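You operate a simulated robot arm through the tools that you are given. There is no shell and no other tool.

Carry out the task below with a simulated two-armed robot. There is one attempt and no reset: what you move stays moved.

## Task
Stir the yellow bath, dip the yellow clamp, stand it on the teal rack and drain the dye trough.
Fine: its paper takes the colour; park the paddle, push the plug down again; the other clamps and controls stay. Set down upright: what you pick out.

It is judged by the outcome, as a careful person would: the job done as asked, and still so three seconds after it is handed in. It fails if anything else is knocked over, pushed out of place, dropped, spilled or broken.

## Robot
Two 6-joint arms with fingered hands on one trunk that stands fixed in place. Base frame: the origin is at the foot of the trunk, x ahead of it, y to its left, z up; the work surface is at about z = 800. Lengths are in mm, angles in degrees, forces in N, time in s.
The left shoulder is at [20, 157, 829], the right one opposite. With the tool pointing down near the work surface each hand reaches from about 340 to 840 mm from the base axis, measured 20 degrees to its own side. Payload 4.1 kg a hand.
Tool frame (each hand has its own): the origin (TCP) lies between the finger pads and is the grasp point; the fingertips stand 33 mm ahead of it; z points along the fingers, y is the line along which they close. The gripper opens to 112 mm; its body begins 39 mm behind the TCP. The gripper is a hand of 4 fingers: y runs from the thumb to the fingers, the wrist lies at [-16, -118, -200] in the tool frame, and closing takes about 1.5 s.
Orientation is that of the tool frame in the base frame, as a unit quaternion [x, y, z, w]. With the fingers straight down and the wrist toward the robot, the tool's x, y and z point along [0, 1, 0], [1, 0, 0] and [0, 0, -1] of the base frame.

## Interface
- The arms move only by the tool play_rows. It takes "left_increments", "right_increments" or both (then of equal length, played together; a hand with none holds still); each is a list of rows, each an object (a shift or turn left out is 0, a gripper value left out holds the last) with "delta_pos": the shift along the tool's x, y, z in mm, a list of three; "rot": the turn, a rotation vector about the tool's x, y, z in degrees, a list of three; "claw": the finger opening in mm, from 0 to 112. In form: [{"delta_pos": [tx, ty, tz], "rot": [ax, ay, az], "claw": claw}, ...]. A call has 1 to 20 rows; each row is the pose to reach, as a shift and turn from the pose commanded when the call began, along the tool's axes at that moment. A row lasts 0.2 s, in which the tool goes at most 50 mm and 8.6 degrees; a call with a longer step from one row to the next is refused whole, and so is a gripper value outside its range. A pose out of reach is approached as far as the arm can. The call stops where the force on the tool passes 90 N (or 10 N more than at its start, if that is more) or the arm is blocked; 0.2 s more then pass. Each finger travels about 72 mm/s and halts on what it meets, pressing with about 23 N; the grip force reading is that of the motor and also rises with nothing between the fingers. The clock runs only during rows and for 0.2 s after the last one: add rows that repeat a pose to give the fingers time. The reply holds the time, the measured pose of the TCP, the force on the tool along the base axes, the opening and the grip force, in the units named above and with some noise, with the torque about the TCP (base axes, N m) and any sound that the robot's microphone picked up.
- Cameras (640 x 400 px; columns grow to the right, rows downward): "scene" is now at [63.9, -9.9, 1470]; the picture's right is [-0.10, -1.00, 0.00], its down [-0.67, 0.06, -0.74] and it looks along [0.74, -0.07, -0.67] (base axes); focal length 354 px, centre (320, 200). "left" rides on the left gripper at [-66, -89, -130] in its tool frame; the picture's right is [-0.79, -0.29, 0.54], its down [0.55, -0.71, 0.44] and it looks along [0.26, 0.64, 0.72] (tool axes); focal length 247 px, centre (320, 200). "right" rides on the right gripper at [66, -89, -130] in its tool frame; the picture's right is [-0.79, 0.29, -0.54], its down [-0.55, -0.71, 0.44] and it looks along [-0.26, 0.64, 0.72] (tool axes); focal length 247 px, centre (320, 200). There is no depth. A picture from a camera that has moved, and an enlarged one, comes with that camera's place and axes in the base frame and with its lens. The place of the scene camera against the robot may be out by one fixed shift of up to 25 mm in any direction.
- grab_frame(camera): a new picture of that camera. The clock stands still meanwhile.
- grasp_type(shape, hand): the hand has 4 fingers and takes this shape, open, in about a second: jaw (thumb against the fingers, like two jaws); tri (thumb and two fingers); tip (a fingertip pinch); poke (one finger out to press); point (the index stretched); flat (the hand flat); cup (the hand cupped); fist (a fist). The gripper value then closes the fingers along that shape, each until it touches; the sizes above hold for jaw. It gives what a move gives, with no picture.
- pan_tilt(pan, tilt): turns the head with the scene camera to pan (to the left, within 86 degrees either way) and tilt (down, from -29 to 69), counted from straight ahead of the robot. It gives what a move gives.
- enlarge(camera, box): a new picture of the part [left, top, right, bottom] of that camera's present view, enlarged. The clock stands still meanwhile.
- hand_in(): hands the job in; it is judged then, once.

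Places have to be worked out from the pictures, the camera data and where the tool is seen. Open the grippers and draw the arms clear of the work before you hand the job in, unless the task says otherwise.

The tools are called as name(argument=value, ...) on one line, values as JSON. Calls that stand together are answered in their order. play_rows: Moves the arms, as the interface text tells. Its arguments: {"type":"object","properties":{"left_increments":{"type":"array","items":{"type":"object","properties":{"delta_pos":{"type":"array","items":{"type":"number"}},"rot":{"type":"array","items":{"type":"number"}},"claw":{"type":"number"}}}},"right_increments":{"type":"array","items":{"type":"object","properties":{"delta_pos":{"type":"array","items":{"type":"number"}},"rot":{"type":"array","items":{"type":"number"}},"claw":{"type":"number"}}}}},"required":[]} The other tools are called the same way: grasp_type (shape, hand) gives the hand a shape; pan_tilt (pan, tilt) turns the head that bears the scene camera; grab_frame (camera) takes a picture; enlarge (camera, box) takes an enlarged picture of a part of a camera's view; hand_in () hands the job in.

At the start:

```text
t: 0.0
left_eef_pos: [434.4, 162.0, 1150.0]
left_tcp_rot: [0.707, 0.707, -0.001, 0.0]
left_force: [-0.6, -0.5, -0.3]
left_torque: [0.0, -0.04, 0.0]
left_grip_width: 111.5
left_grasp_force: 0.0
left_shape: jaw
right_eef_pos: [536.4, -268.0, 1114.6]
right_tcp_rot: [0.707, 0.707, 0.0, -0.001]
right_force: [-0.1, -0.1, -0.1]
right_torque: [0.0, 0.0, 0.0]
right_grip_width: 111.4
right_grasp_force: 0.1
right_shape: jaw
head pan, tilt (commanded): [-5.5, 41.9]
```

scene: 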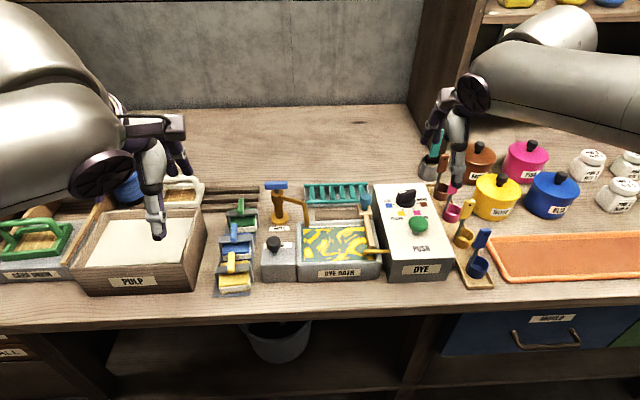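
right: 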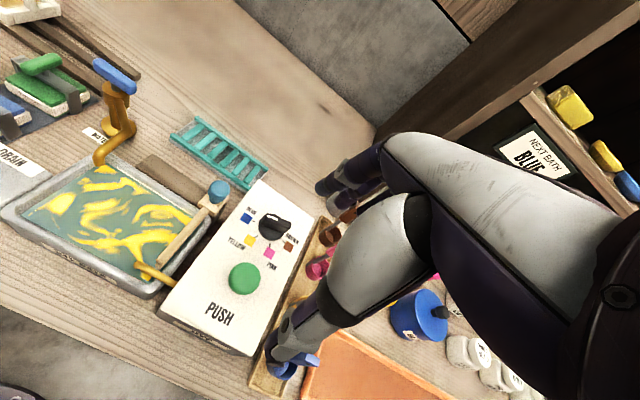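
left: 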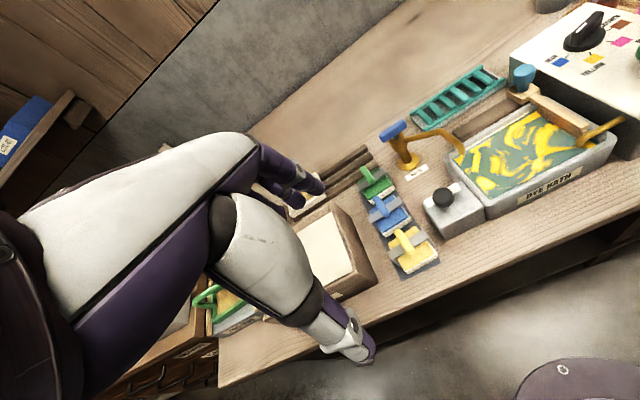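

The scene shows the dye bath (yellow streaks), three clamps to its left, a teal rack behind, and a black-knob drain box to its left. I'll enlarge the areas to understand each part.

enlarge(camera="scene", box=[200, 160, 400, 310])

enlarge(camera="scene", box=[350, 160, 500, 300])

enlarge(camera="right", box=[0, 40, 320, 360])

enlarge(camera="left", box=[340, 40, 640, 290])

```text
2.67 times, centred on (300, 235) of scene
camera zoom: at [63.9, -9.9, 1470.0], right [-0.1, -1.0, 0.0], down [-0.67, 0.06, -0.74], along [0.74, -0.07, -0.67], focal length 944 px, centre (373, 107)
```

zoom: 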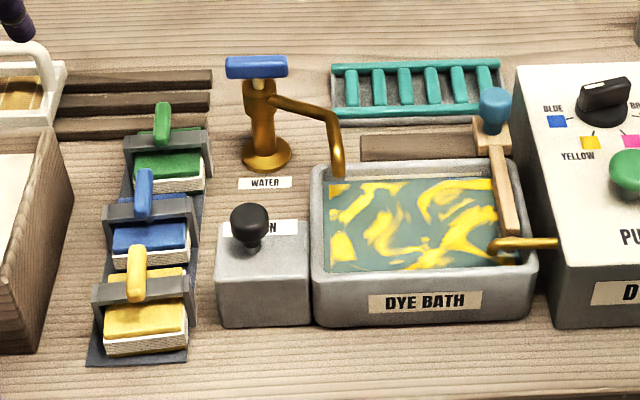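

```text
2.86 times, centred on (425, 230) of scene
camera zoom: at [63.9, -9.9, 1470.0], right [-0.1, -1.0, 0.0], down [-0.67, 0.06, -0.74], along [0.74, -0.07, -0.67], focal length 1011 px, centre (20, 114)
```

zoom: 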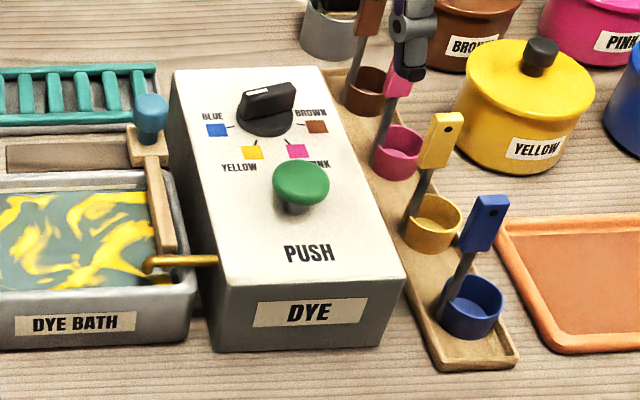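

```text
1.25 times, centred on (160, 200) of right
camera zoom: at [446.6, -202.0, 1246.2], right [0.29, -0.79, 0.54], down [-0.71, -0.55, -0.44], along [0.64, -0.26, -0.72], focal length 309 px, centre (520, 200)
```

zoom: 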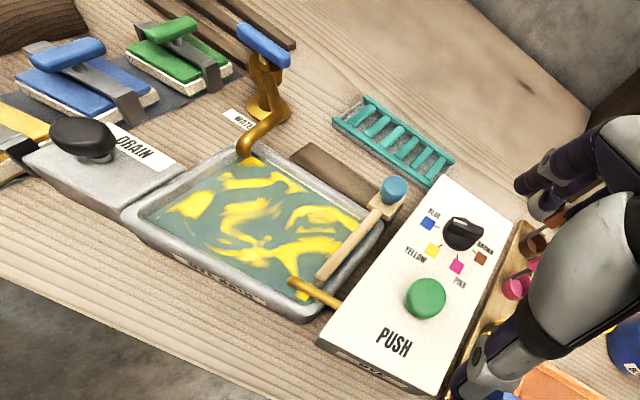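

```text
1.60 times, centred on (490, 165) of left
camera zoom: at [345.7, 94.8, 1282.0], right [-0.29, -0.79, -0.54], down [-0.71, 0.55, -0.44], along [0.64, 0.26, -0.72], focal length 395 px, centre (48, 256)
```

zoom: 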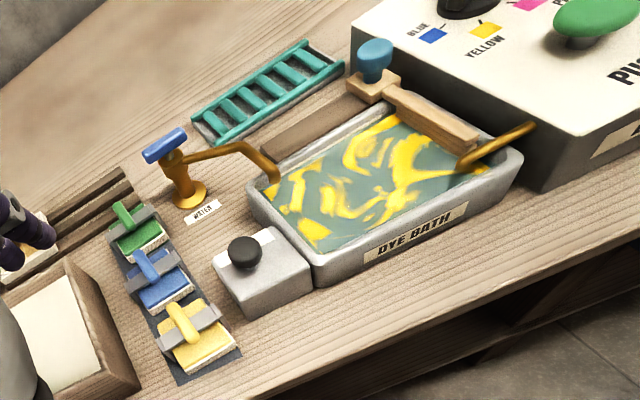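

The paddle seems to sit on a block with a blue knob at the bath's right; I need sharper detail, so I'll zoom in further on the clamp, paddle, drain and rack.

enlarge(camera="left", box=[350, 150, 450, 290])

enlarge(camera="left", box=[480, 50, 640, 150])

enlarge(camera="scene", box=[295, 170, 395, 232])

enlarge(camera="scene", box=[205, 190, 305, 300])

enlarge(camera="right", box=[100, 110, 280, 230])

```text
2.86 times, centred on (400, 220) of left
camera zoom: at [345.7, 94.8, 1282.0], right [-0.29, -0.79, -0.54], down [-0.71, 0.55, -0.44], along [0.64, 0.26, -0.72], focal length 706 px, centre (91, 143)
```

zoom: 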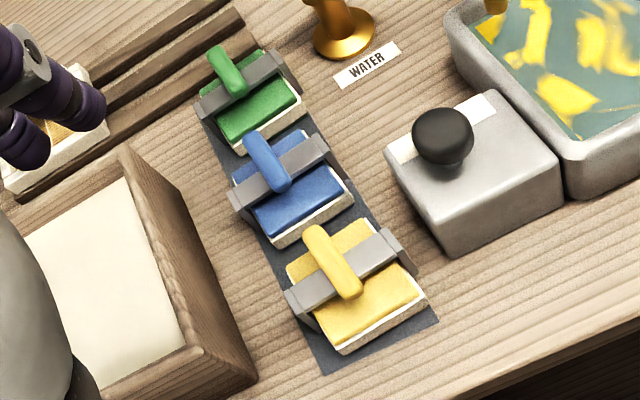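

```text
4.00 times, centred on (560, 100) of left
camera zoom: at [345.7, 94.8, 1282.0], right [-0.29, -0.79, -0.54], down [-0.71, 0.55, -0.44], along [0.64, 0.26, -0.72], focal length 988 px, centre (-640, 600)
```

zoom: 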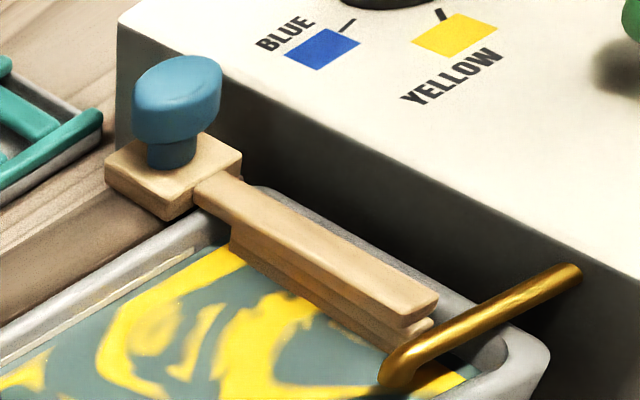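

```text
6.40 times, centred on (345, 201) of scene
camera zoom: at [63.9, -9.9, 1470.0], right [-0.1, -1.0, 0.0], down [-0.67, 0.06, -0.74], along [0.74, -0.07, -0.67], focal length 2265 px, centre (160, 194)
```

zoom: 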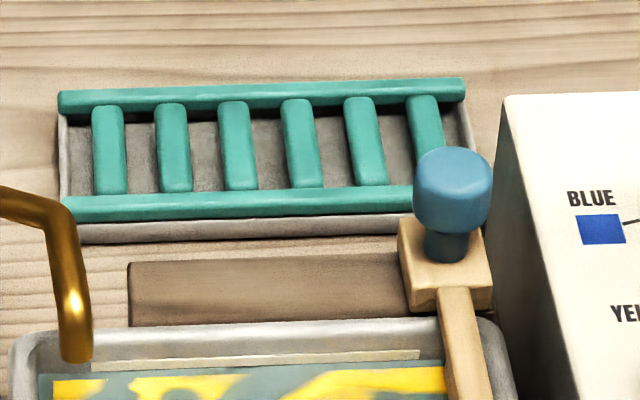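

```text
3.64 times, centred on (255, 245) of scene
camera zoom: at [63.9, -9.9, 1470.0], right [-0.1, -1.0, 0.0], down [-0.67, 0.06, -0.74], along [0.74, -0.07, -0.67], focal length 1287 px, centre (556, 36)
```

zoom: 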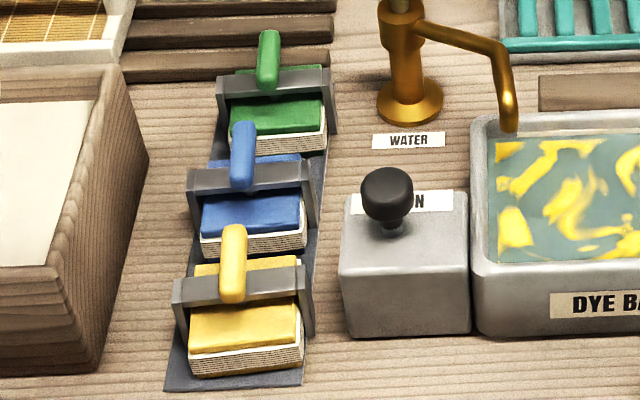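

```text
3.33 times, centred on (190, 170) of right
camera zoom: at [446.6, -202.0, 1246.2], right [0.29, -0.79, 0.54], down [-0.71, -0.55, -0.44], along [0.64, -0.26, -0.72], focal length 823 px, centre (753, 300)
```

zoom: 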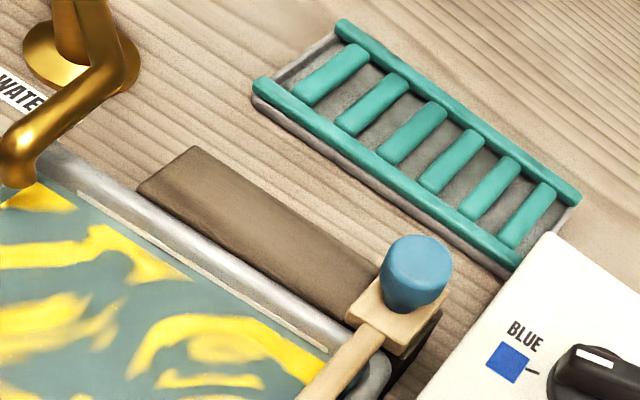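

The paddle block rides a brown rail behind the bath, the clamp handle looks like a raised horizontal bar along x, and the rack is at about x 745–820, y −40…−210. I'll zoom tightly on the yellow clamp, drain knob and paddle knob for measurement.

enlarge(camera="left", box=[385, 218, 449, 278])

enlarge(camera="scene", box=[215, 242, 265, 302])

enlarge(camera="left", box=[420, 170, 500, 240])

enlarge(camera="right", box=[0, 150, 240, 300])

enlarge(camera="right", box=[0, 20, 140, 160])

```text
6.67 times, centred on (417, 248) of left
camera zoom: at [345.7, 94.8, 1282.0], right [-0.29, -0.79, -0.54], down [-0.71, 0.55, -0.44], along [0.64, 0.26, -0.72], focal length 1646 px, centre (-327, -120)
```

zoom: 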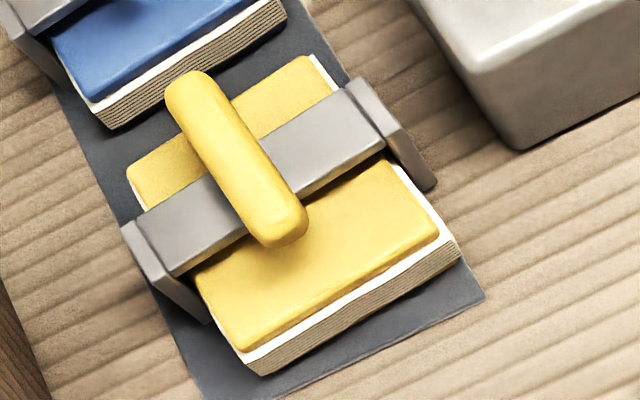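

```text
6.67 times, centred on (240, 272) of scene
camera zoom: at [63.9, -9.9, 1470.0], right [-0.1, -1.0, 0.0], down [-0.67, 0.06, -0.74], along [0.74, -0.07, -0.67], focal length 2359 px, centre (853, -280)
```

zoom: 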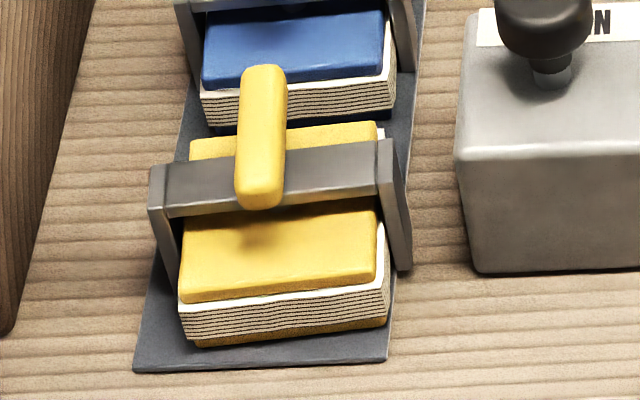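

```text
5.71 times, centred on (460, 205) of left
camera zoom: at [345.7, 94.8, 1282.0], right [-0.29, -0.79, -0.54], down [-0.71, 0.55, -0.44], along [0.64, 0.26, -0.72], focal length 1411 px, centre (-480, 171)
```

zoom: 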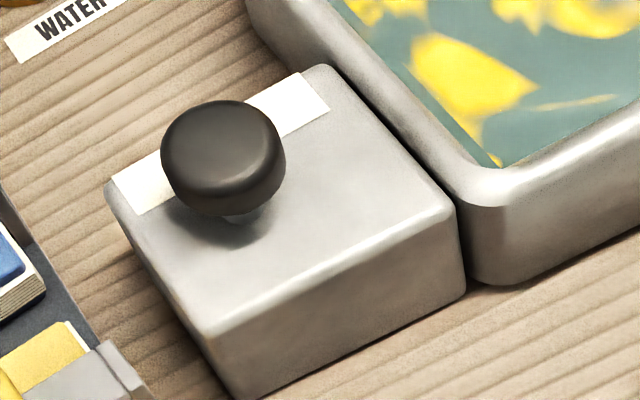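

```text
2.67 times, centred on (120, 225) of right
camera zoom: at [446.6, -202.0, 1246.2], right [0.29, -0.79, 0.54], down [-0.71, -0.55, -0.44], along [0.64, -0.26, -0.72], focal length 659 px, centre (853, 133)
```

zoom: 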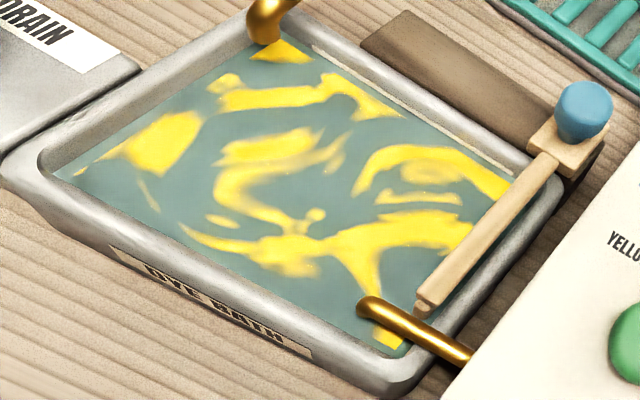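

```text
2.86 times, centred on (70, 90) of right
camera zoom: at [446.6, -202.0, 1246.2], right [0.29, -0.79, 0.54], down [-0.71, -0.55, -0.44], along [0.64, -0.26, -0.72], focal length 706 px, centre (1034, 514)
```

zoom: 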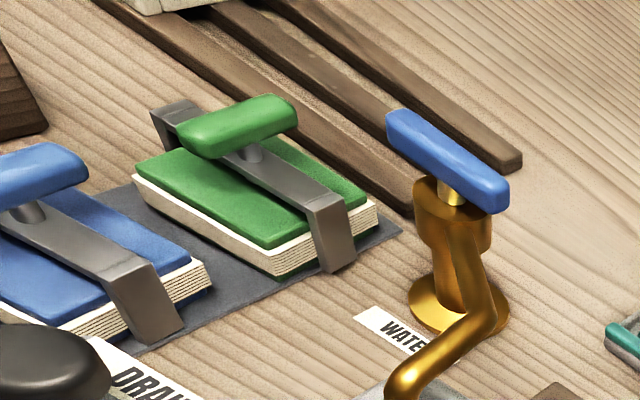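

Estimates so far: clamp centre ≈ (525,130), handle bar along x at z≈868; paddle knob ≈ (648,−174,905); drain knob ≈ (548,39,887). I'll bring the right hand above the paddle knob for a close look.

play_rows(right_increments=[{"delta_pos": [15, 18, 20]}, {"delta_pos": [31, 37, 41]}, {"delta_pos": [46, 55, 60]}, {"delta_pos": [62, 74, 80]}, {"delta_pos": [78, 93, 100]}, {"delta_pos": [93, 111, 118]}, {"delta_pos": [93, 111, 118]}])

grab_frame(camera="right")

grab_frame(camera="scene")

grab_frame(camera="left")

```text
t: 1.6
left_eef_pos: [433.1, 161.0, 1151.2]
left_tcp_rot: [0.707, 0.707, 0.001, 0.0]
left_force: [0.3, -0.2, 0.6]
left_torque: [-0.02, 0.03, 0.01]
left_grip_width: 111.6
left_grasp_force: 0.0
left_shape: jaw
right_eef_pos: [647.4, -174.7, 996.3]
right_tcp_rot: [0.707, 0.707, 0.0, -0.001]
right_force: [-0.5, 0.6, -0.9]
right_torque: [0.03, 0.02, 0.0]
right_grip_width: 111.8
right_grasp_force: 0.0
right_shape: jaw
head pan, tilt (commanded): [-5.5, 41.9]
```

```text
taken
camera right: at [558.2, -108.3, 1126.8], right [0.29, -0.79, 0.54], down [-0.71, -0.55, -0.44], along [0.64, -0.26, -0.72], focal length 247 px, centre (320, 200)
```

right: 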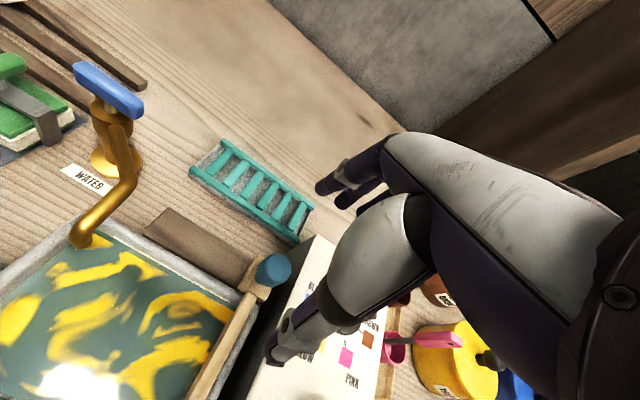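

```text
taken
camera scene: at [63.8, -9.9, 1470.0], right [-0.1, -1.0, 0.0], down [-0.67, 0.06, -0.74], along [0.74, -0.07, -0.67], focal length 354 px, centre (320, 200)
```

scene: 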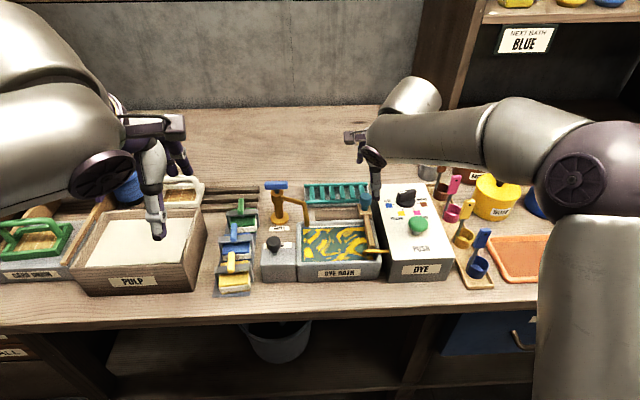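

```text
taken
camera left: at [345.6, 94.8, 1282.1], right [-0.29, -0.79, -0.54], down [-0.71, 0.55, -0.44], along [0.64, 0.26, -0.72], focal length 247 px, centre (320, 200)
```

left: 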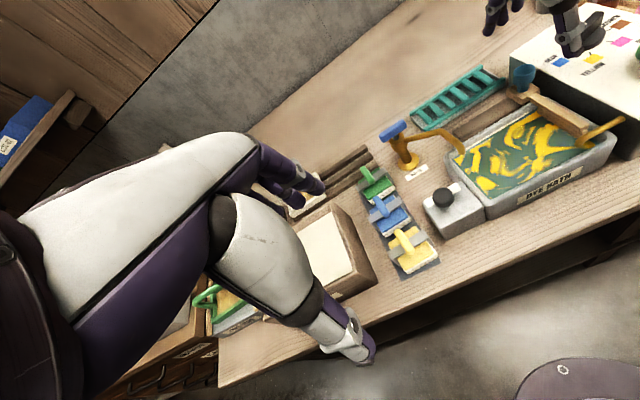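

The hand is above the paddle knob area. I'll zoom the right camera on the knob, rail and rack to triangulate with the earlier view.

enlarge(camera="right", box=[140, 200, 320, 312])

enlarge(camera="right", box=[180, 130, 320, 250])

enlarge(camera="right", box=[0, 200, 320, 400])

enlarge(camera="scene", box=[320, 130, 420, 230])

```text
3.56 times, centred on (230, 256) of right
camera zoom: at [558.2, -108.3, 1126.8], right [0.29, -0.79, 0.54], down [-0.71, -0.55, -0.44], along [0.64, -0.26, -0.72], focal length 878 px, centre (640, 1)
```

zoom: 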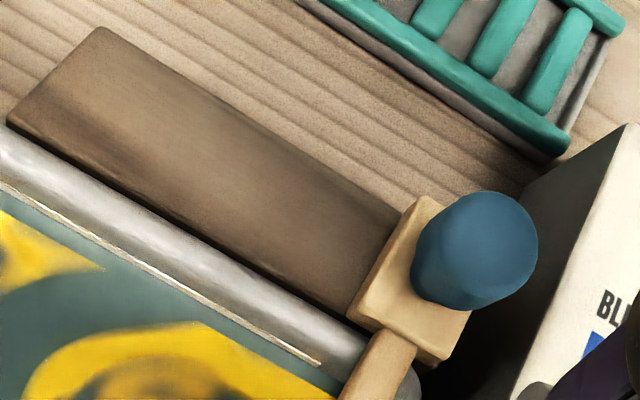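

```text
3.33 times, centred on (250, 190) of right
camera zoom: at [558.2, -108.3, 1126.8], right [0.29, -0.79, 0.54], down [-0.71, -0.55, -0.44], along [0.64, -0.26, -0.72], focal length 823 px, centre (553, 233)
```

zoom: 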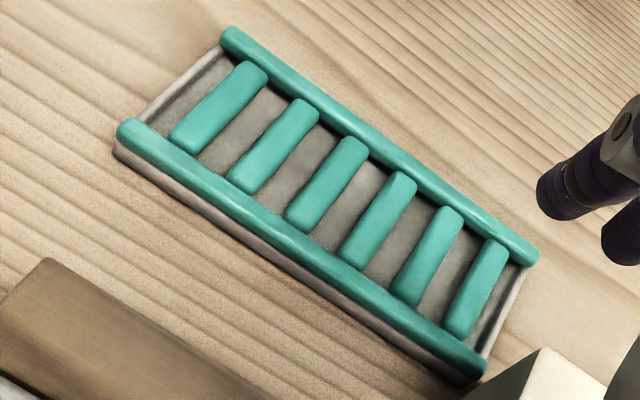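

```text
2.00 times, centred on (160, 300) of right
camera zoom: at [558.2, -108.3, 1126.8], right [0.29, -0.79, 0.54], down [-0.71, -0.55, -0.44], along [0.64, -0.26, -0.72], focal length 494 px, centre (640, 0)
```

zoom: 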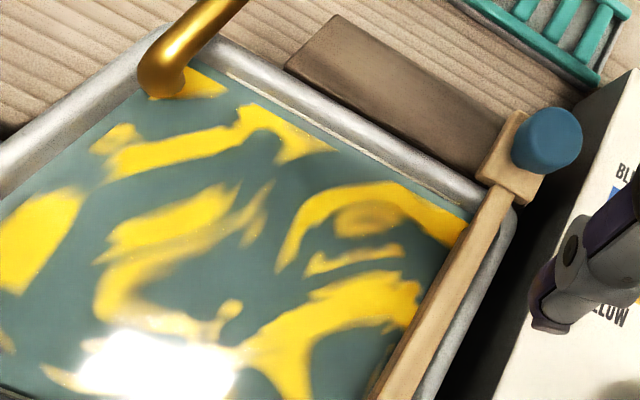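

```text
4.00 times, centred on (370, 180) of scene
camera zoom: at [63.8, -9.9, 1470.0], right [-0.1, -1.0, 0.0], down [-0.67, 0.06, -0.74], along [0.74, -0.07, -0.67], focal length 1415 px, centre (120, 280)
```

zoom: 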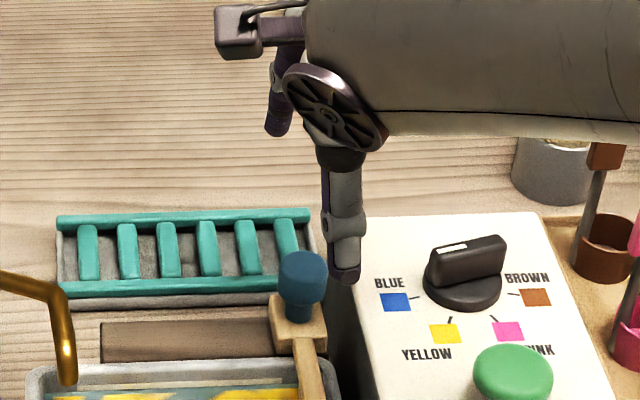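

Triangulated: knob centre ≈ (650,−174,900), Ø≈33, block top ≈ 874, dye-box top ≈ 875. I'll lower the open hand to TCP z≈916 so the tips stay just above the block, then check.

play_rows(right_increments=[{"delta_pos": [0.5, 1.5, 15], "claw": 80}, {"delta_pos": [0.7, 2.6, 30]}, {"delta_pos": [0.7, 2.6, 45]}, {"delta_pos": [0.7, 2.6, 55]}, {"delta_pos": [0.7, 2.6, 55]}])

grab_frame(camera="right")

enlarge(camera="scene", box=[320, 150, 420, 230])

enlarge(camera="left", box=[480, 0, 640, 140])

```text
t: 2.8
left_eef_pos: [433.7, 162.5, 1150.3]
left_tcp_rot: [0.707, 0.707, 0.0, 0.0]
left_force: [-0.5, 0.2, -1.0]
left_torque: [-0.01, 0.02, 0.02]
left_grip_width: 111.6
left_grasp_force: 0.1
left_shape: jaw
right_eef_pos: [650.1, -175.8, 940.5]
right_tcp_rot: [0.707, 0.707, 0.0, -0.001]
right_force: [1.0, 0.2, 0.8]
right_torque: [0.02, -0.01, 0.0]
right_grip_width: 80.1
right_grasp_force: 0.0
right_shape: jaw
head pan, tilt (commanded): [-5.5, 41.9]
```

```text
taken
camera right: at [560.6, -109.3, 1071.5], right [0.29, -0.79, 0.54], down [-0.71, -0.55, -0.44], along [0.64, -0.26, -0.72], focal length 247 px, centre (320, 200)
```

right: 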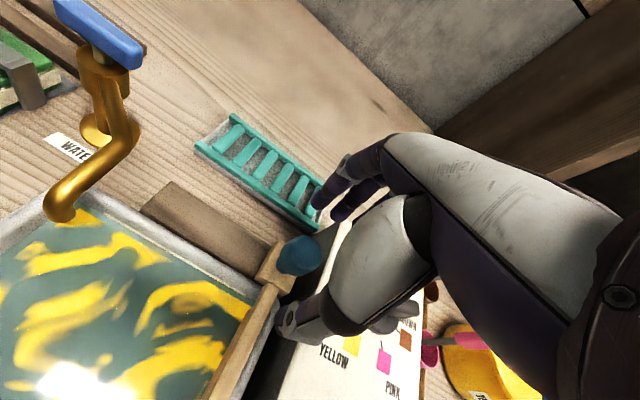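

```text
5.00 times, centred on (370, 190) of scene
camera zoom: at [63.8, -9.9, 1470.0], right [-0.1, -1.0, 0.0], down [-0.67, 0.06, -0.74], along [0.74, -0.07, -0.67], focal length 1769 px, centre (70, 250)
```

zoom: 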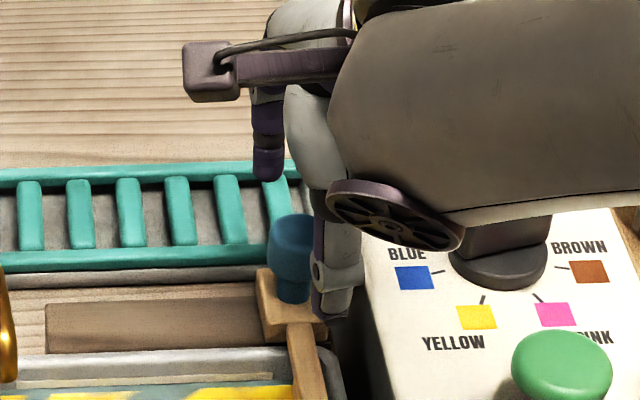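

```text
2.86 times, centred on (560, 70) of left
camera zoom: at [345.6, 94.8, 1282.1], right [-0.29, -0.79, -0.54], down [-0.71, 0.55, -0.44], along [0.64, 0.26, -0.72], focal length 706 px, centre (-366, 571)
```

zoom: 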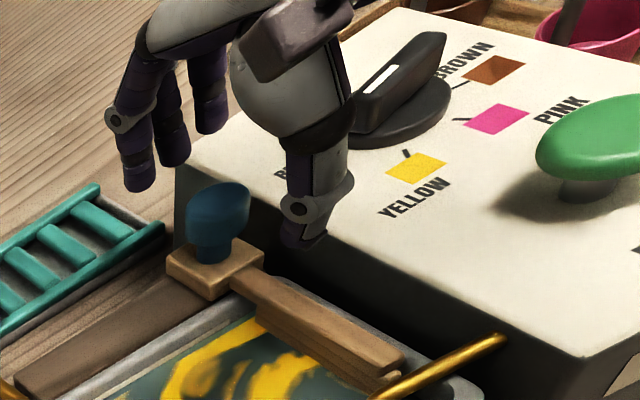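

The hand is directly over the knob, but the ring/little fingers would hang near the selector on the dye box. I'll rise a bit and switch the right hand to the tri shape to keep those fingers away.

play_rows(right_increments=[{"delta_pos": [0, 0, -20]}, {"delta_pos": [0, 0, -40]}])

grasp_type(shape="tri", hand="right")

grab_frame(camera="right")

enlarge(camera="left", box=[480, 0, 640, 140])

enlarge(camera="scene", box=[320, 130, 420, 230])

```text
t: 3.4
left_eef_pos: [434.6, 162.7, 1150.5]
left_tcp_rot: [0.707, 0.707, 0.0, -0.001]
left_force: [0.0, -0.2, -0.1]
left_torque: [-0.01, 0.02, 0.02]
left_grip_width: 111.4
left_grasp_force: 0.1
left_shape: jaw
right_eef_pos: [650.0, -174.7, 982.1]
right_tcp_rot: [0.707, 0.707, 0.0, 0.0]
right_force: [0.5, 1.0, 0.0]
right_torque: [-0.01, 0.02, 0.04]
right_grip_width: 80.4
right_grasp_force: 0.0
right_shape: jaw
head pan, tilt (commanded): [-5.5, 41.9]
```

```text
t: 4.3
left_eef_pos: [434.2, 161.5, 1150.9]
left_tcp_rot: [0.707, 0.707, 0.0, 0.0]
left_force: [0.9, 0.0, -0.4]
left_torque: [0.01, -0.01, -0.03]
left_grip_width: 111.8
left_grasp_force: 0.0
left_shape: jaw
right_eef_pos: [649.6, -175.0, 982.8]
right_tcp_rot: [0.707, 0.707, 0.0, 0.0]
right_force: [-1.1, -0.4, 0.1]
right_torque: [-0.02, -0.02, 0.0]
right_grip_width: 111.8
right_grasp_force: 0.0
right_shape: tri
head pan, tilt (commanded): [-5.5, 41.9]
```

```text
taken
camera right: at [560.7, -108.4, 1112.9], right [0.29, -0.79, 0.54], down [-0.71, -0.55, -0.44], along [0.64, -0.26, -0.72], focal length 247 px, centre (320, 200)
```

right: 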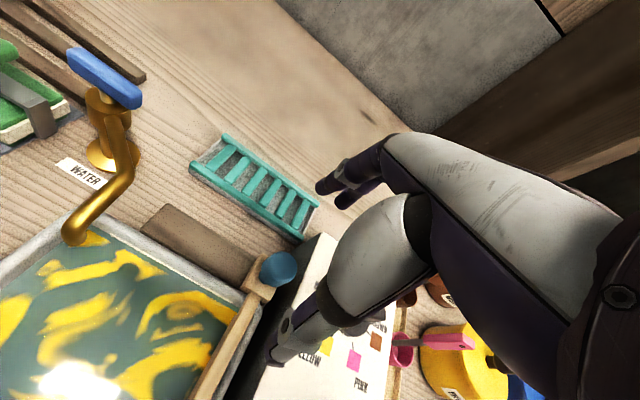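

```text
2.86 times, centred on (560, 70) of left
camera zoom: at [345.7, 94.8, 1282.0], right [-0.29, -0.79, -0.54], down [-0.71, 0.55, -0.44], along [0.64, 0.26, -0.72], focal length 706 px, centre (-366, 571)
```

zoom: 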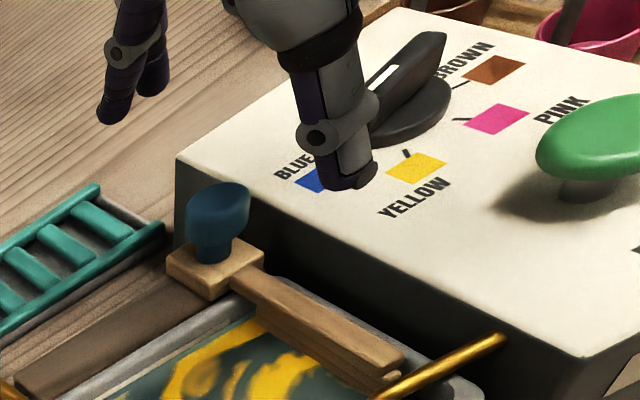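

```text
4.00 times, centred on (370, 180) of scene
camera zoom: at [63.9, -9.9, 1470.0], right [-0.1, -1.0, 0.0], down [-0.67, 0.06, -0.74], along [0.74, -0.07, -0.67], focal length 1415 px, centre (120, 280)
```

zoom: 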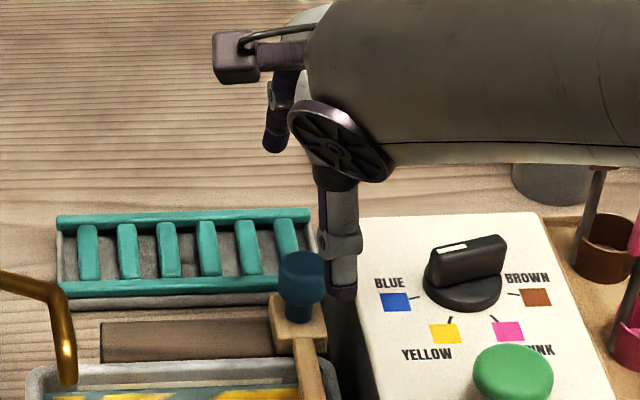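

In tri shape only two fingers and the thumb hang down. I'll lower to z≈916 and close on the knob.

play_rows(right_increments=[{"delta_pos": [0, 0, 15], "claw": 80}, {"delta_pos": [0, 0, 30]}, {"delta_pos": [0, 0, 45]}, {"delta_pos": [0, 0, 58]}, {"delta_pos": [0, 0, 66]}, {"delta_pos": [0, 0, 66]}])

grab_frame(camera="right")

enlarge(camera="left", box=[480, 0, 640, 140])

enlarge(camera="scene", box=[320, 150, 420, 230])

```text
t: 5.7
left_eef_pos: [433.9, 161.8, 1150.9]
left_tcp_rot: [0.707, 0.707, 0.0, 0.0]
left_force: [-1.0, 1.0, 0.7]
left_torque: [-0.01, 0.0, 0.02]
left_grip_width: 111.7
left_grasp_force: 0.0
left_shape: jaw
right_eef_pos: [650.6, -173.9, 916.1]
right_tcp_rot: [0.707, 0.707, 0.001, -0.001]
right_force: [0.1, -0.1, 0.4]
right_torque: [0.0, -0.01, 0.0]
right_grip_width: 80.1
right_grasp_force: 0.2
right_shape: tri
head pan, tilt (commanded): [-5.5, 41.9]
```

```text
taken
camera right: at [560.7, -108.2, 1046.2], right [0.29, -0.79, 0.54], down [-0.71, -0.55, -0.44], along [0.64, -0.26, -0.72], focal length 247 px, centre (320, 200)
```

right: 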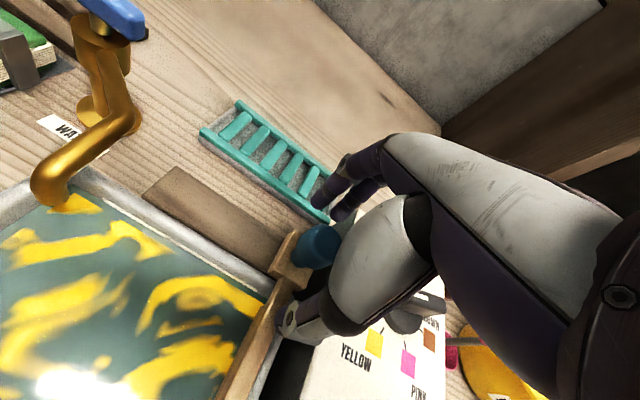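

```text
2.86 times, centred on (560, 70) of left
camera zoom: at [345.6, 94.8, 1282.1], right [-0.29, -0.79, -0.54], down [-0.71, 0.55, -0.44], along [0.64, 0.26, -0.72], focal length 706 px, centre (-366, 571)
```

zoom: 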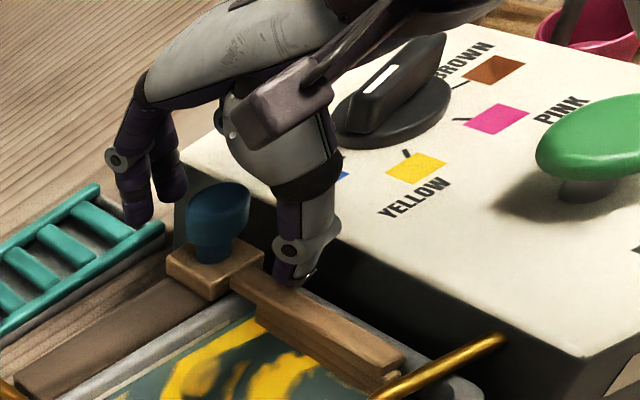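

```text
5.00 times, centred on (370, 190) of scene
camera zoom: at [63.9, -9.9, 1470.0], right [-0.1, -1.0, 0.0], down [-0.67, 0.06, -0.74], along [0.74, -0.07, -0.67], focal length 1769 px, centre (70, 250)
```

zoom: 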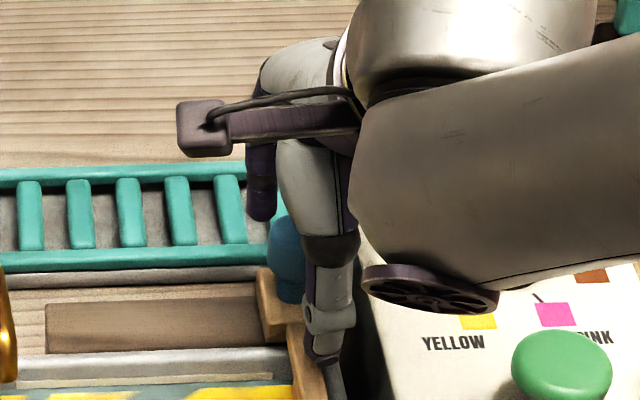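

Fingers are behind the knob and thumb in front with no contact force. I'll close on the knob.

play_rows(right_increments=[{"claw": 60}, {"claw": 45}, {"claw": 35}, {"claw": 28}, {"claw": 24}, {"claw": 24}, {"claw": 24}])

enlarge(camera="left", box=[480, 0, 640, 140])

grab_frame(camera="right")

```text
t: 7.3
left_eef_pos: [433.6, 162.6, 1150.8]
left_tcp_rot: [0.707, 0.707, 0.0, 0.0]
left_force: [-0.9, 0.9, -0.5]
left_torque: [-0.04, 0.0, -0.01]
left_grip_width: 111.6
left_grasp_force: 0.0
left_shape: jaw
right_eef_pos: [650.0, -174.3, 916.8]
right_tcp_rot: [0.707, 0.707, -0.001, 0.0]
right_force: [-0.3, -0.2, 0.5]
right_torque: [0.0, -0.01, 0.0]
right_grip_width: 24.2
right_grasp_force: 0.0
right_shape: tri
head pan, tilt (commanded): [-5.5, 41.9]
```

```text
2.86 times, centred on (560, 70) of left
camera zoom: at [345.7, 94.8, 1282.0], right [-0.29, -0.79, -0.54], down [-0.71, 0.55, -0.44], along [0.64, 0.26, -0.72], focal length 706 px, centre (-366, 571)
```

zoom: 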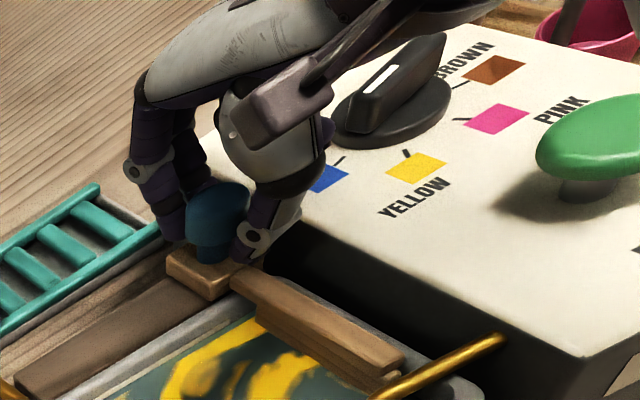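

```text
taken
camera right: at [560.7, -108.2, 1046.3], right [0.29, -0.79, 0.54], down [-0.71, -0.55, -0.44], along [0.64, -0.26, -0.72], focal length 247 px, centre (320, 200)
```

right: 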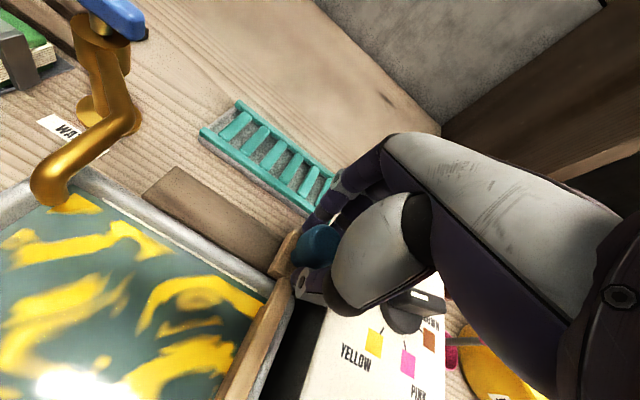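

At 24 mm the grip force is still zero, so the knob is narrower there; I'll continue to close.

play_rows(right_increments=[{"claw": 18}, {"claw": 12}, {"claw": 6}, {"claw": 4}, {"claw": 4}, {"claw": 4}])

enlarge(camera="left", box=[500, 10, 600, 110])

```text
t: 8.7
left_eef_pos: [435.9, 161.3, 1151.9]
left_tcp_rot: [0.707, 0.707, 0.0, 0.0]
left_force: [0.0, -0.4, 0.3]
left_torque: [-0.04, 0.0, -0.03]
left_grip_width: 111.7
left_grasp_force: 0.0
left_shape: jaw
right_eef_pos: [649.8, -173.8, 914.2]
right_tcp_rot: [0.708, 0.707, -0.002, -0.001]
right_force: [-7.1, -1.0, -11.7]
right_torque: [0.0, 0.08, 0.0]
right_grip_width: 13.0
right_grasp_force: 22.6
right_shape: tri
head pan, tilt (commanded): [-5.5, 41.9]
```

```text
4.00 times, centred on (550, 60) of left
camera zoom: at [345.7, 94.7, 1282.0], right [-0.29, -0.79, -0.54], down [-0.71, 0.55, -0.44], along [0.64, 0.26, -0.72], focal length 988 px, centre (-600, 760)
```

zoom: 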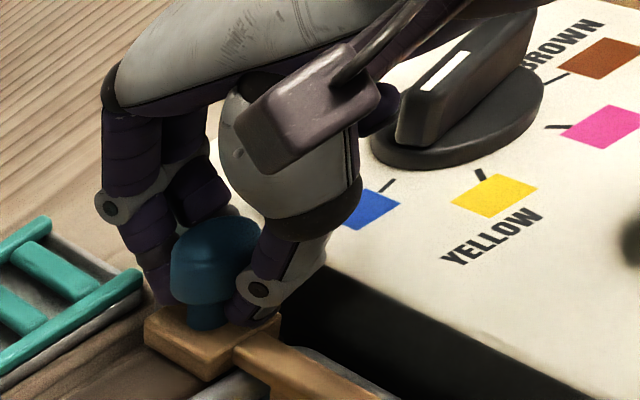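

The grip has closed firmly at 13 mm (22.6 N) around the knob's lower part. I'll try sliding it 30 mm to the left (+y) slowly.

play_rows(right_increments=[{"delta_pos": [6, 0, 1]}, {"delta_pos": [12, 0, 1]}, {"delta_pos": [18, 0, 1]}, {"delta_pos": [24, 0, 1]}, {"delta_pos": [30, 0, 1]}])

enlarge(camera="left", box=[450, 0, 640, 180])

enlarge(camera="scene", box=[280, 150, 420, 290])

```text
t: 9.9
left_eef_pos: [435.9, 161.3, 1149.8]
left_tcp_rot: [0.707, 0.707, 0.0, 0.0]
left_force: [0.1, -0.4, 0.0]
left_torque: [0.01, -0.01, -0.01]
left_grip_width: 111.4
left_grasp_force: 0.0
left_shape: jaw
right_eef_pos: [649.5, -143.9, 915.6]
right_tcp_rot: [0.707, 0.708, 0.0, -0.001]
right_force: [0.9, 1.1, -20.8]
right_torque: [-0.01, -0.02, 0.01]
right_grip_width: 12.8
right_grasp_force: 22.6
right_shape: tri
head pan, tilt (commanded): [-5.5, 41.9]
```

```text
2.22 times, centred on (545, 90) of left
camera zoom: at [346.2, 94.7, 1281.9], right [-0.29, -0.79, -0.54], down [-0.71, 0.55, -0.44], along [0.64, 0.26, -0.72], focal length 549 px, centre (-180, 444)
```

zoom: 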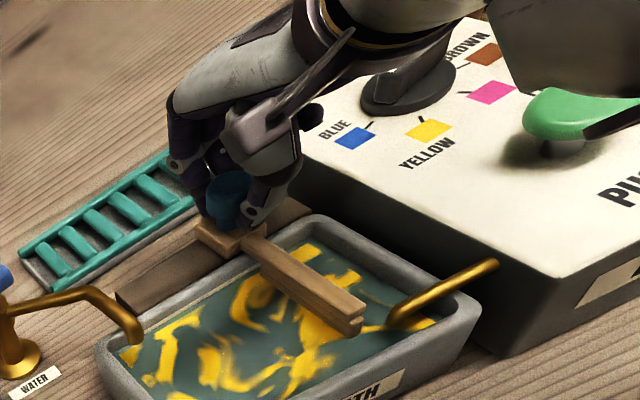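

```text
2.86 times, centred on (350, 220) of scene
camera zoom: at [64.5, -10.1, 1470.0], right [-0.1, -1.0, 0.0], down [-0.67, 0.06, -0.74], along [0.74, -0.07, -0.67], focal length 1011 px, centre (234, 143)
```

zoom: 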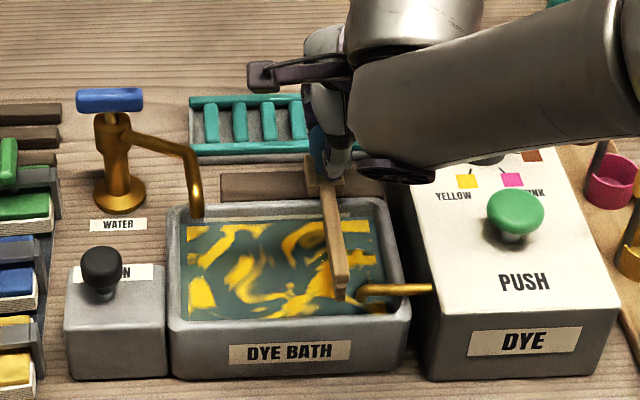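

The paddle slides freely along its rail and the dye is mixing. I'll make full strokes at a gentle pace, staying short of the water spout.

play_rows(right_increments=[{"delta_pos": [10, 0, 1]}, {"delta_pos": [20, 0, 1]}, {"delta_pos": [30, 0, 1]}, {"delta_pos": [40, 0, 1]}, {"delta_pos": [50, 0, 1]}, {"delta_pos": [58, 0, 1]}, {"delta_pos": [58, 0, 1]}, {"delta_pos": [48, 0, 1]}, {"delta_pos": [36, 0, 1]}, {"delta_pos": [24, 0, 1]}, {"delta_pos": [12, 0, 1]}, {"delta_pos": [0, 0, 1]}, {"delta_pos": [-12, 0, 1]}, {"delta_pos": [-24, 0, 1]}])

enlarge(camera="left", box=[450, 0, 640, 180])

enlarge(camera="scene", box=[280, 150, 420, 290])

```text
t: 12.9
left_eef_pos: [435.2, 161.6, 1150.6]
left_tcp_rot: [0.707, 0.707, 0.0, 0.0]
left_force: [0.1, 0.3, 0.6]
left_torque: [0.0, 0.03, -0.04]
left_grip_width: 111.3
left_grasp_force: 0.1
left_shape: jaw
right_eef_pos: [648.6, -168.9, 915.0]
right_tcp_rot: [0.708, 0.706, 0.0, -0.001]
right_force: [-9.1, -0.1, -12.5]
right_torque: [0.02, 0.09, 0.01]
right_grip_width: 12.8
right_grasp_force: 23.4
right_shape: tri
head pan, tilt (commanded): [-5.5, 41.9]
```

```text
2.22 times, centred on (545, 90) of left
camera zoom: at [345.7, 94.7, 1282.0], right [-0.29, -0.79, -0.54], down [-0.71, 0.55, -0.44], along [0.64, 0.26, -0.72], focal length 549 px, centre (-180, 444)
```

zoom: 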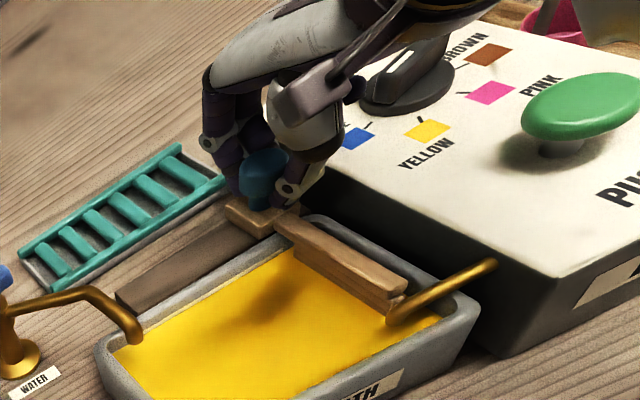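

```text
2.86 times, centred on (350, 220) of scene
camera zoom: at [63.9, -9.9, 1470.0], right [-0.1, -1.0, 0.0], down [-0.67, 0.06, -0.74], along [0.74, -0.07, -0.67], focal length 1011 px, centre (234, 143)
```

zoom: 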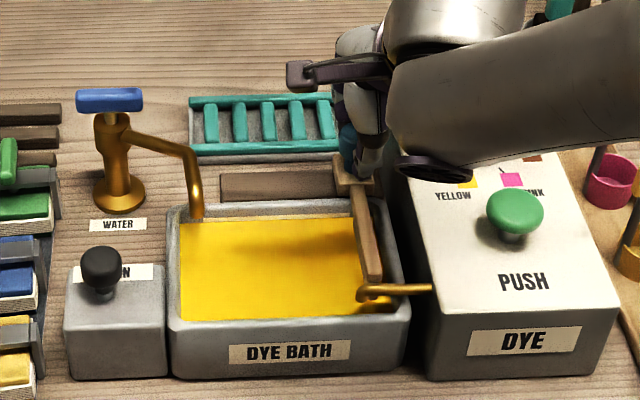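

The bath is now uniformly yellow. I'll return the paddle the last 6 mm to its original parked place, release and lift away.

play_rows(right_increments=[{"delta_pos": [-3, 0, 0]}, {"delta_pos": [-6, 0, 0]}, {"delta_pos": [-6.5, 0, 0]}, {"delta_pos": [-6.5, 0, 0], "claw": 20}, {"delta_pos": [-6.5, 0, 0], "claw": 35}, {"delta_pos": [-6.5, 0, 0], "claw": 50}, {"delta_pos": [-6.5, 0, 0], "claw": 65}, {"delta_pos": [-6.5, 0, 0], "claw": 80}, {"delta_pos": [-6.5, 0, -10], "claw": 80}, {"delta_pos": [-6.5, 0, -30], "claw": 80}, {"delta_pos": [-6.5, 0, -60], "claw": 80}, {"delta_pos": [-6.5, 0, -90], "claw": 80}])

enlarge(camera="left", box=[450, 0, 640, 180])

enlarge(camera="scene", box=[280, 150, 420, 290])

```text
t: 15.5
left_eef_pos: [435.0, 161.4, 1150.6]
left_tcp_rot: [0.707, 0.707, 0.0, 0.0]
left_force: [0.8, -0.7, -0.9]
left_torque: [-0.01, 0.02, -0.01]
left_grip_width: 111.5
left_grasp_force: 0.0
left_shape: jaw
right_eef_pos: [650.1, -173.2, 1004.1]
right_tcp_rot: [0.707, 0.708, -0.001, -0.001]
right_force: [-0.4, -0.4, -0.1]
right_torque: [0.0, -0.04, 0.01]
right_grip_width: 79.6
right_grasp_force: 0.0
right_shape: tri
head pan, tilt (commanded): [-5.5, 41.9]
```

```text
2.22 times, centred on (545, 90) of left
camera zoom: at [345.8, 94.7, 1282.0], right [-0.29, -0.79, -0.54], down [-0.71, 0.55, -0.44], along [0.64, 0.26, -0.72], focal length 549 px, centre (-180, 444)
```

zoom: 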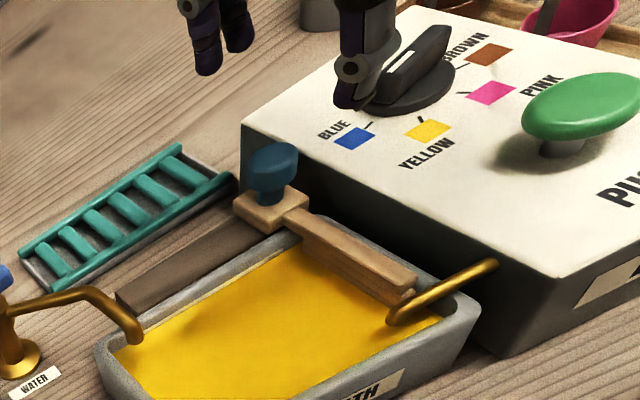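

```text
2.86 times, centred on (350, 220) of scene
camera zoom: at [64.0, -10.0, 1470.0], right [-0.1, -1.0, 0.0], down [-0.67, 0.06, -0.74], along [0.74, -0.07, -0.67], focal length 1011 px, centre (234, 143)
```

zoom: 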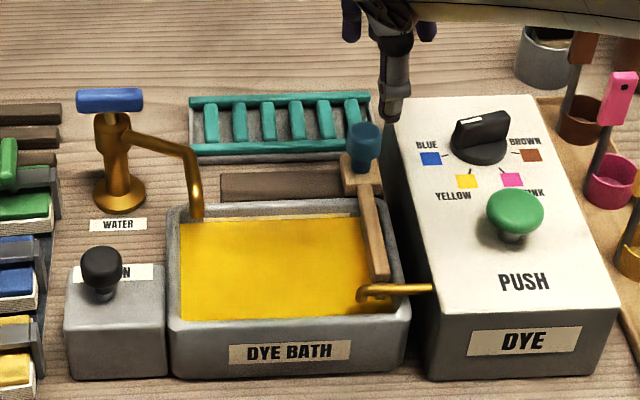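

Paddle looks parked; I'll compare with the original view to verify.

enlarge(camera="left", box=[480, 50, 640, 150])

enlarge(camera="scene", box=[295, 170, 395, 232])

```text
4.00 times, centred on (560, 100) of left
camera zoom: at [345.8, 94.7, 1282.0], right [-0.29, -0.79, -0.54], down [-0.71, 0.55, -0.44], along [0.64, 0.26, -0.72], focal length 988 px, centre (-640, 600)
```

zoom: 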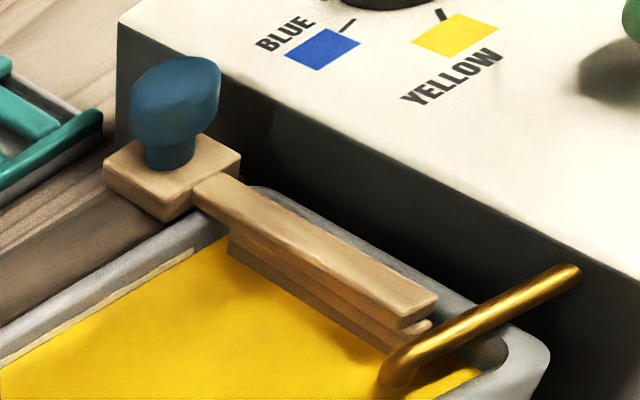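

```text
6.40 times, centred on (345, 201) of scene
camera zoom: at [64.0, -10.0, 1470.0], right [-0.1, -1.0, 0.0], down [-0.67, 0.06, -0.74], along [0.74, -0.07, -0.67], focal length 2265 px, centre (160, 194)
```

zoom: 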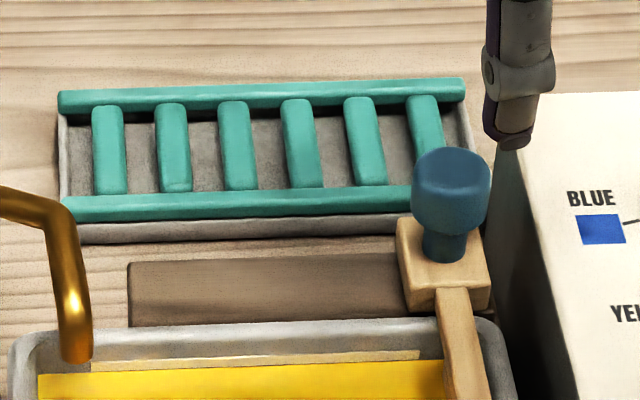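

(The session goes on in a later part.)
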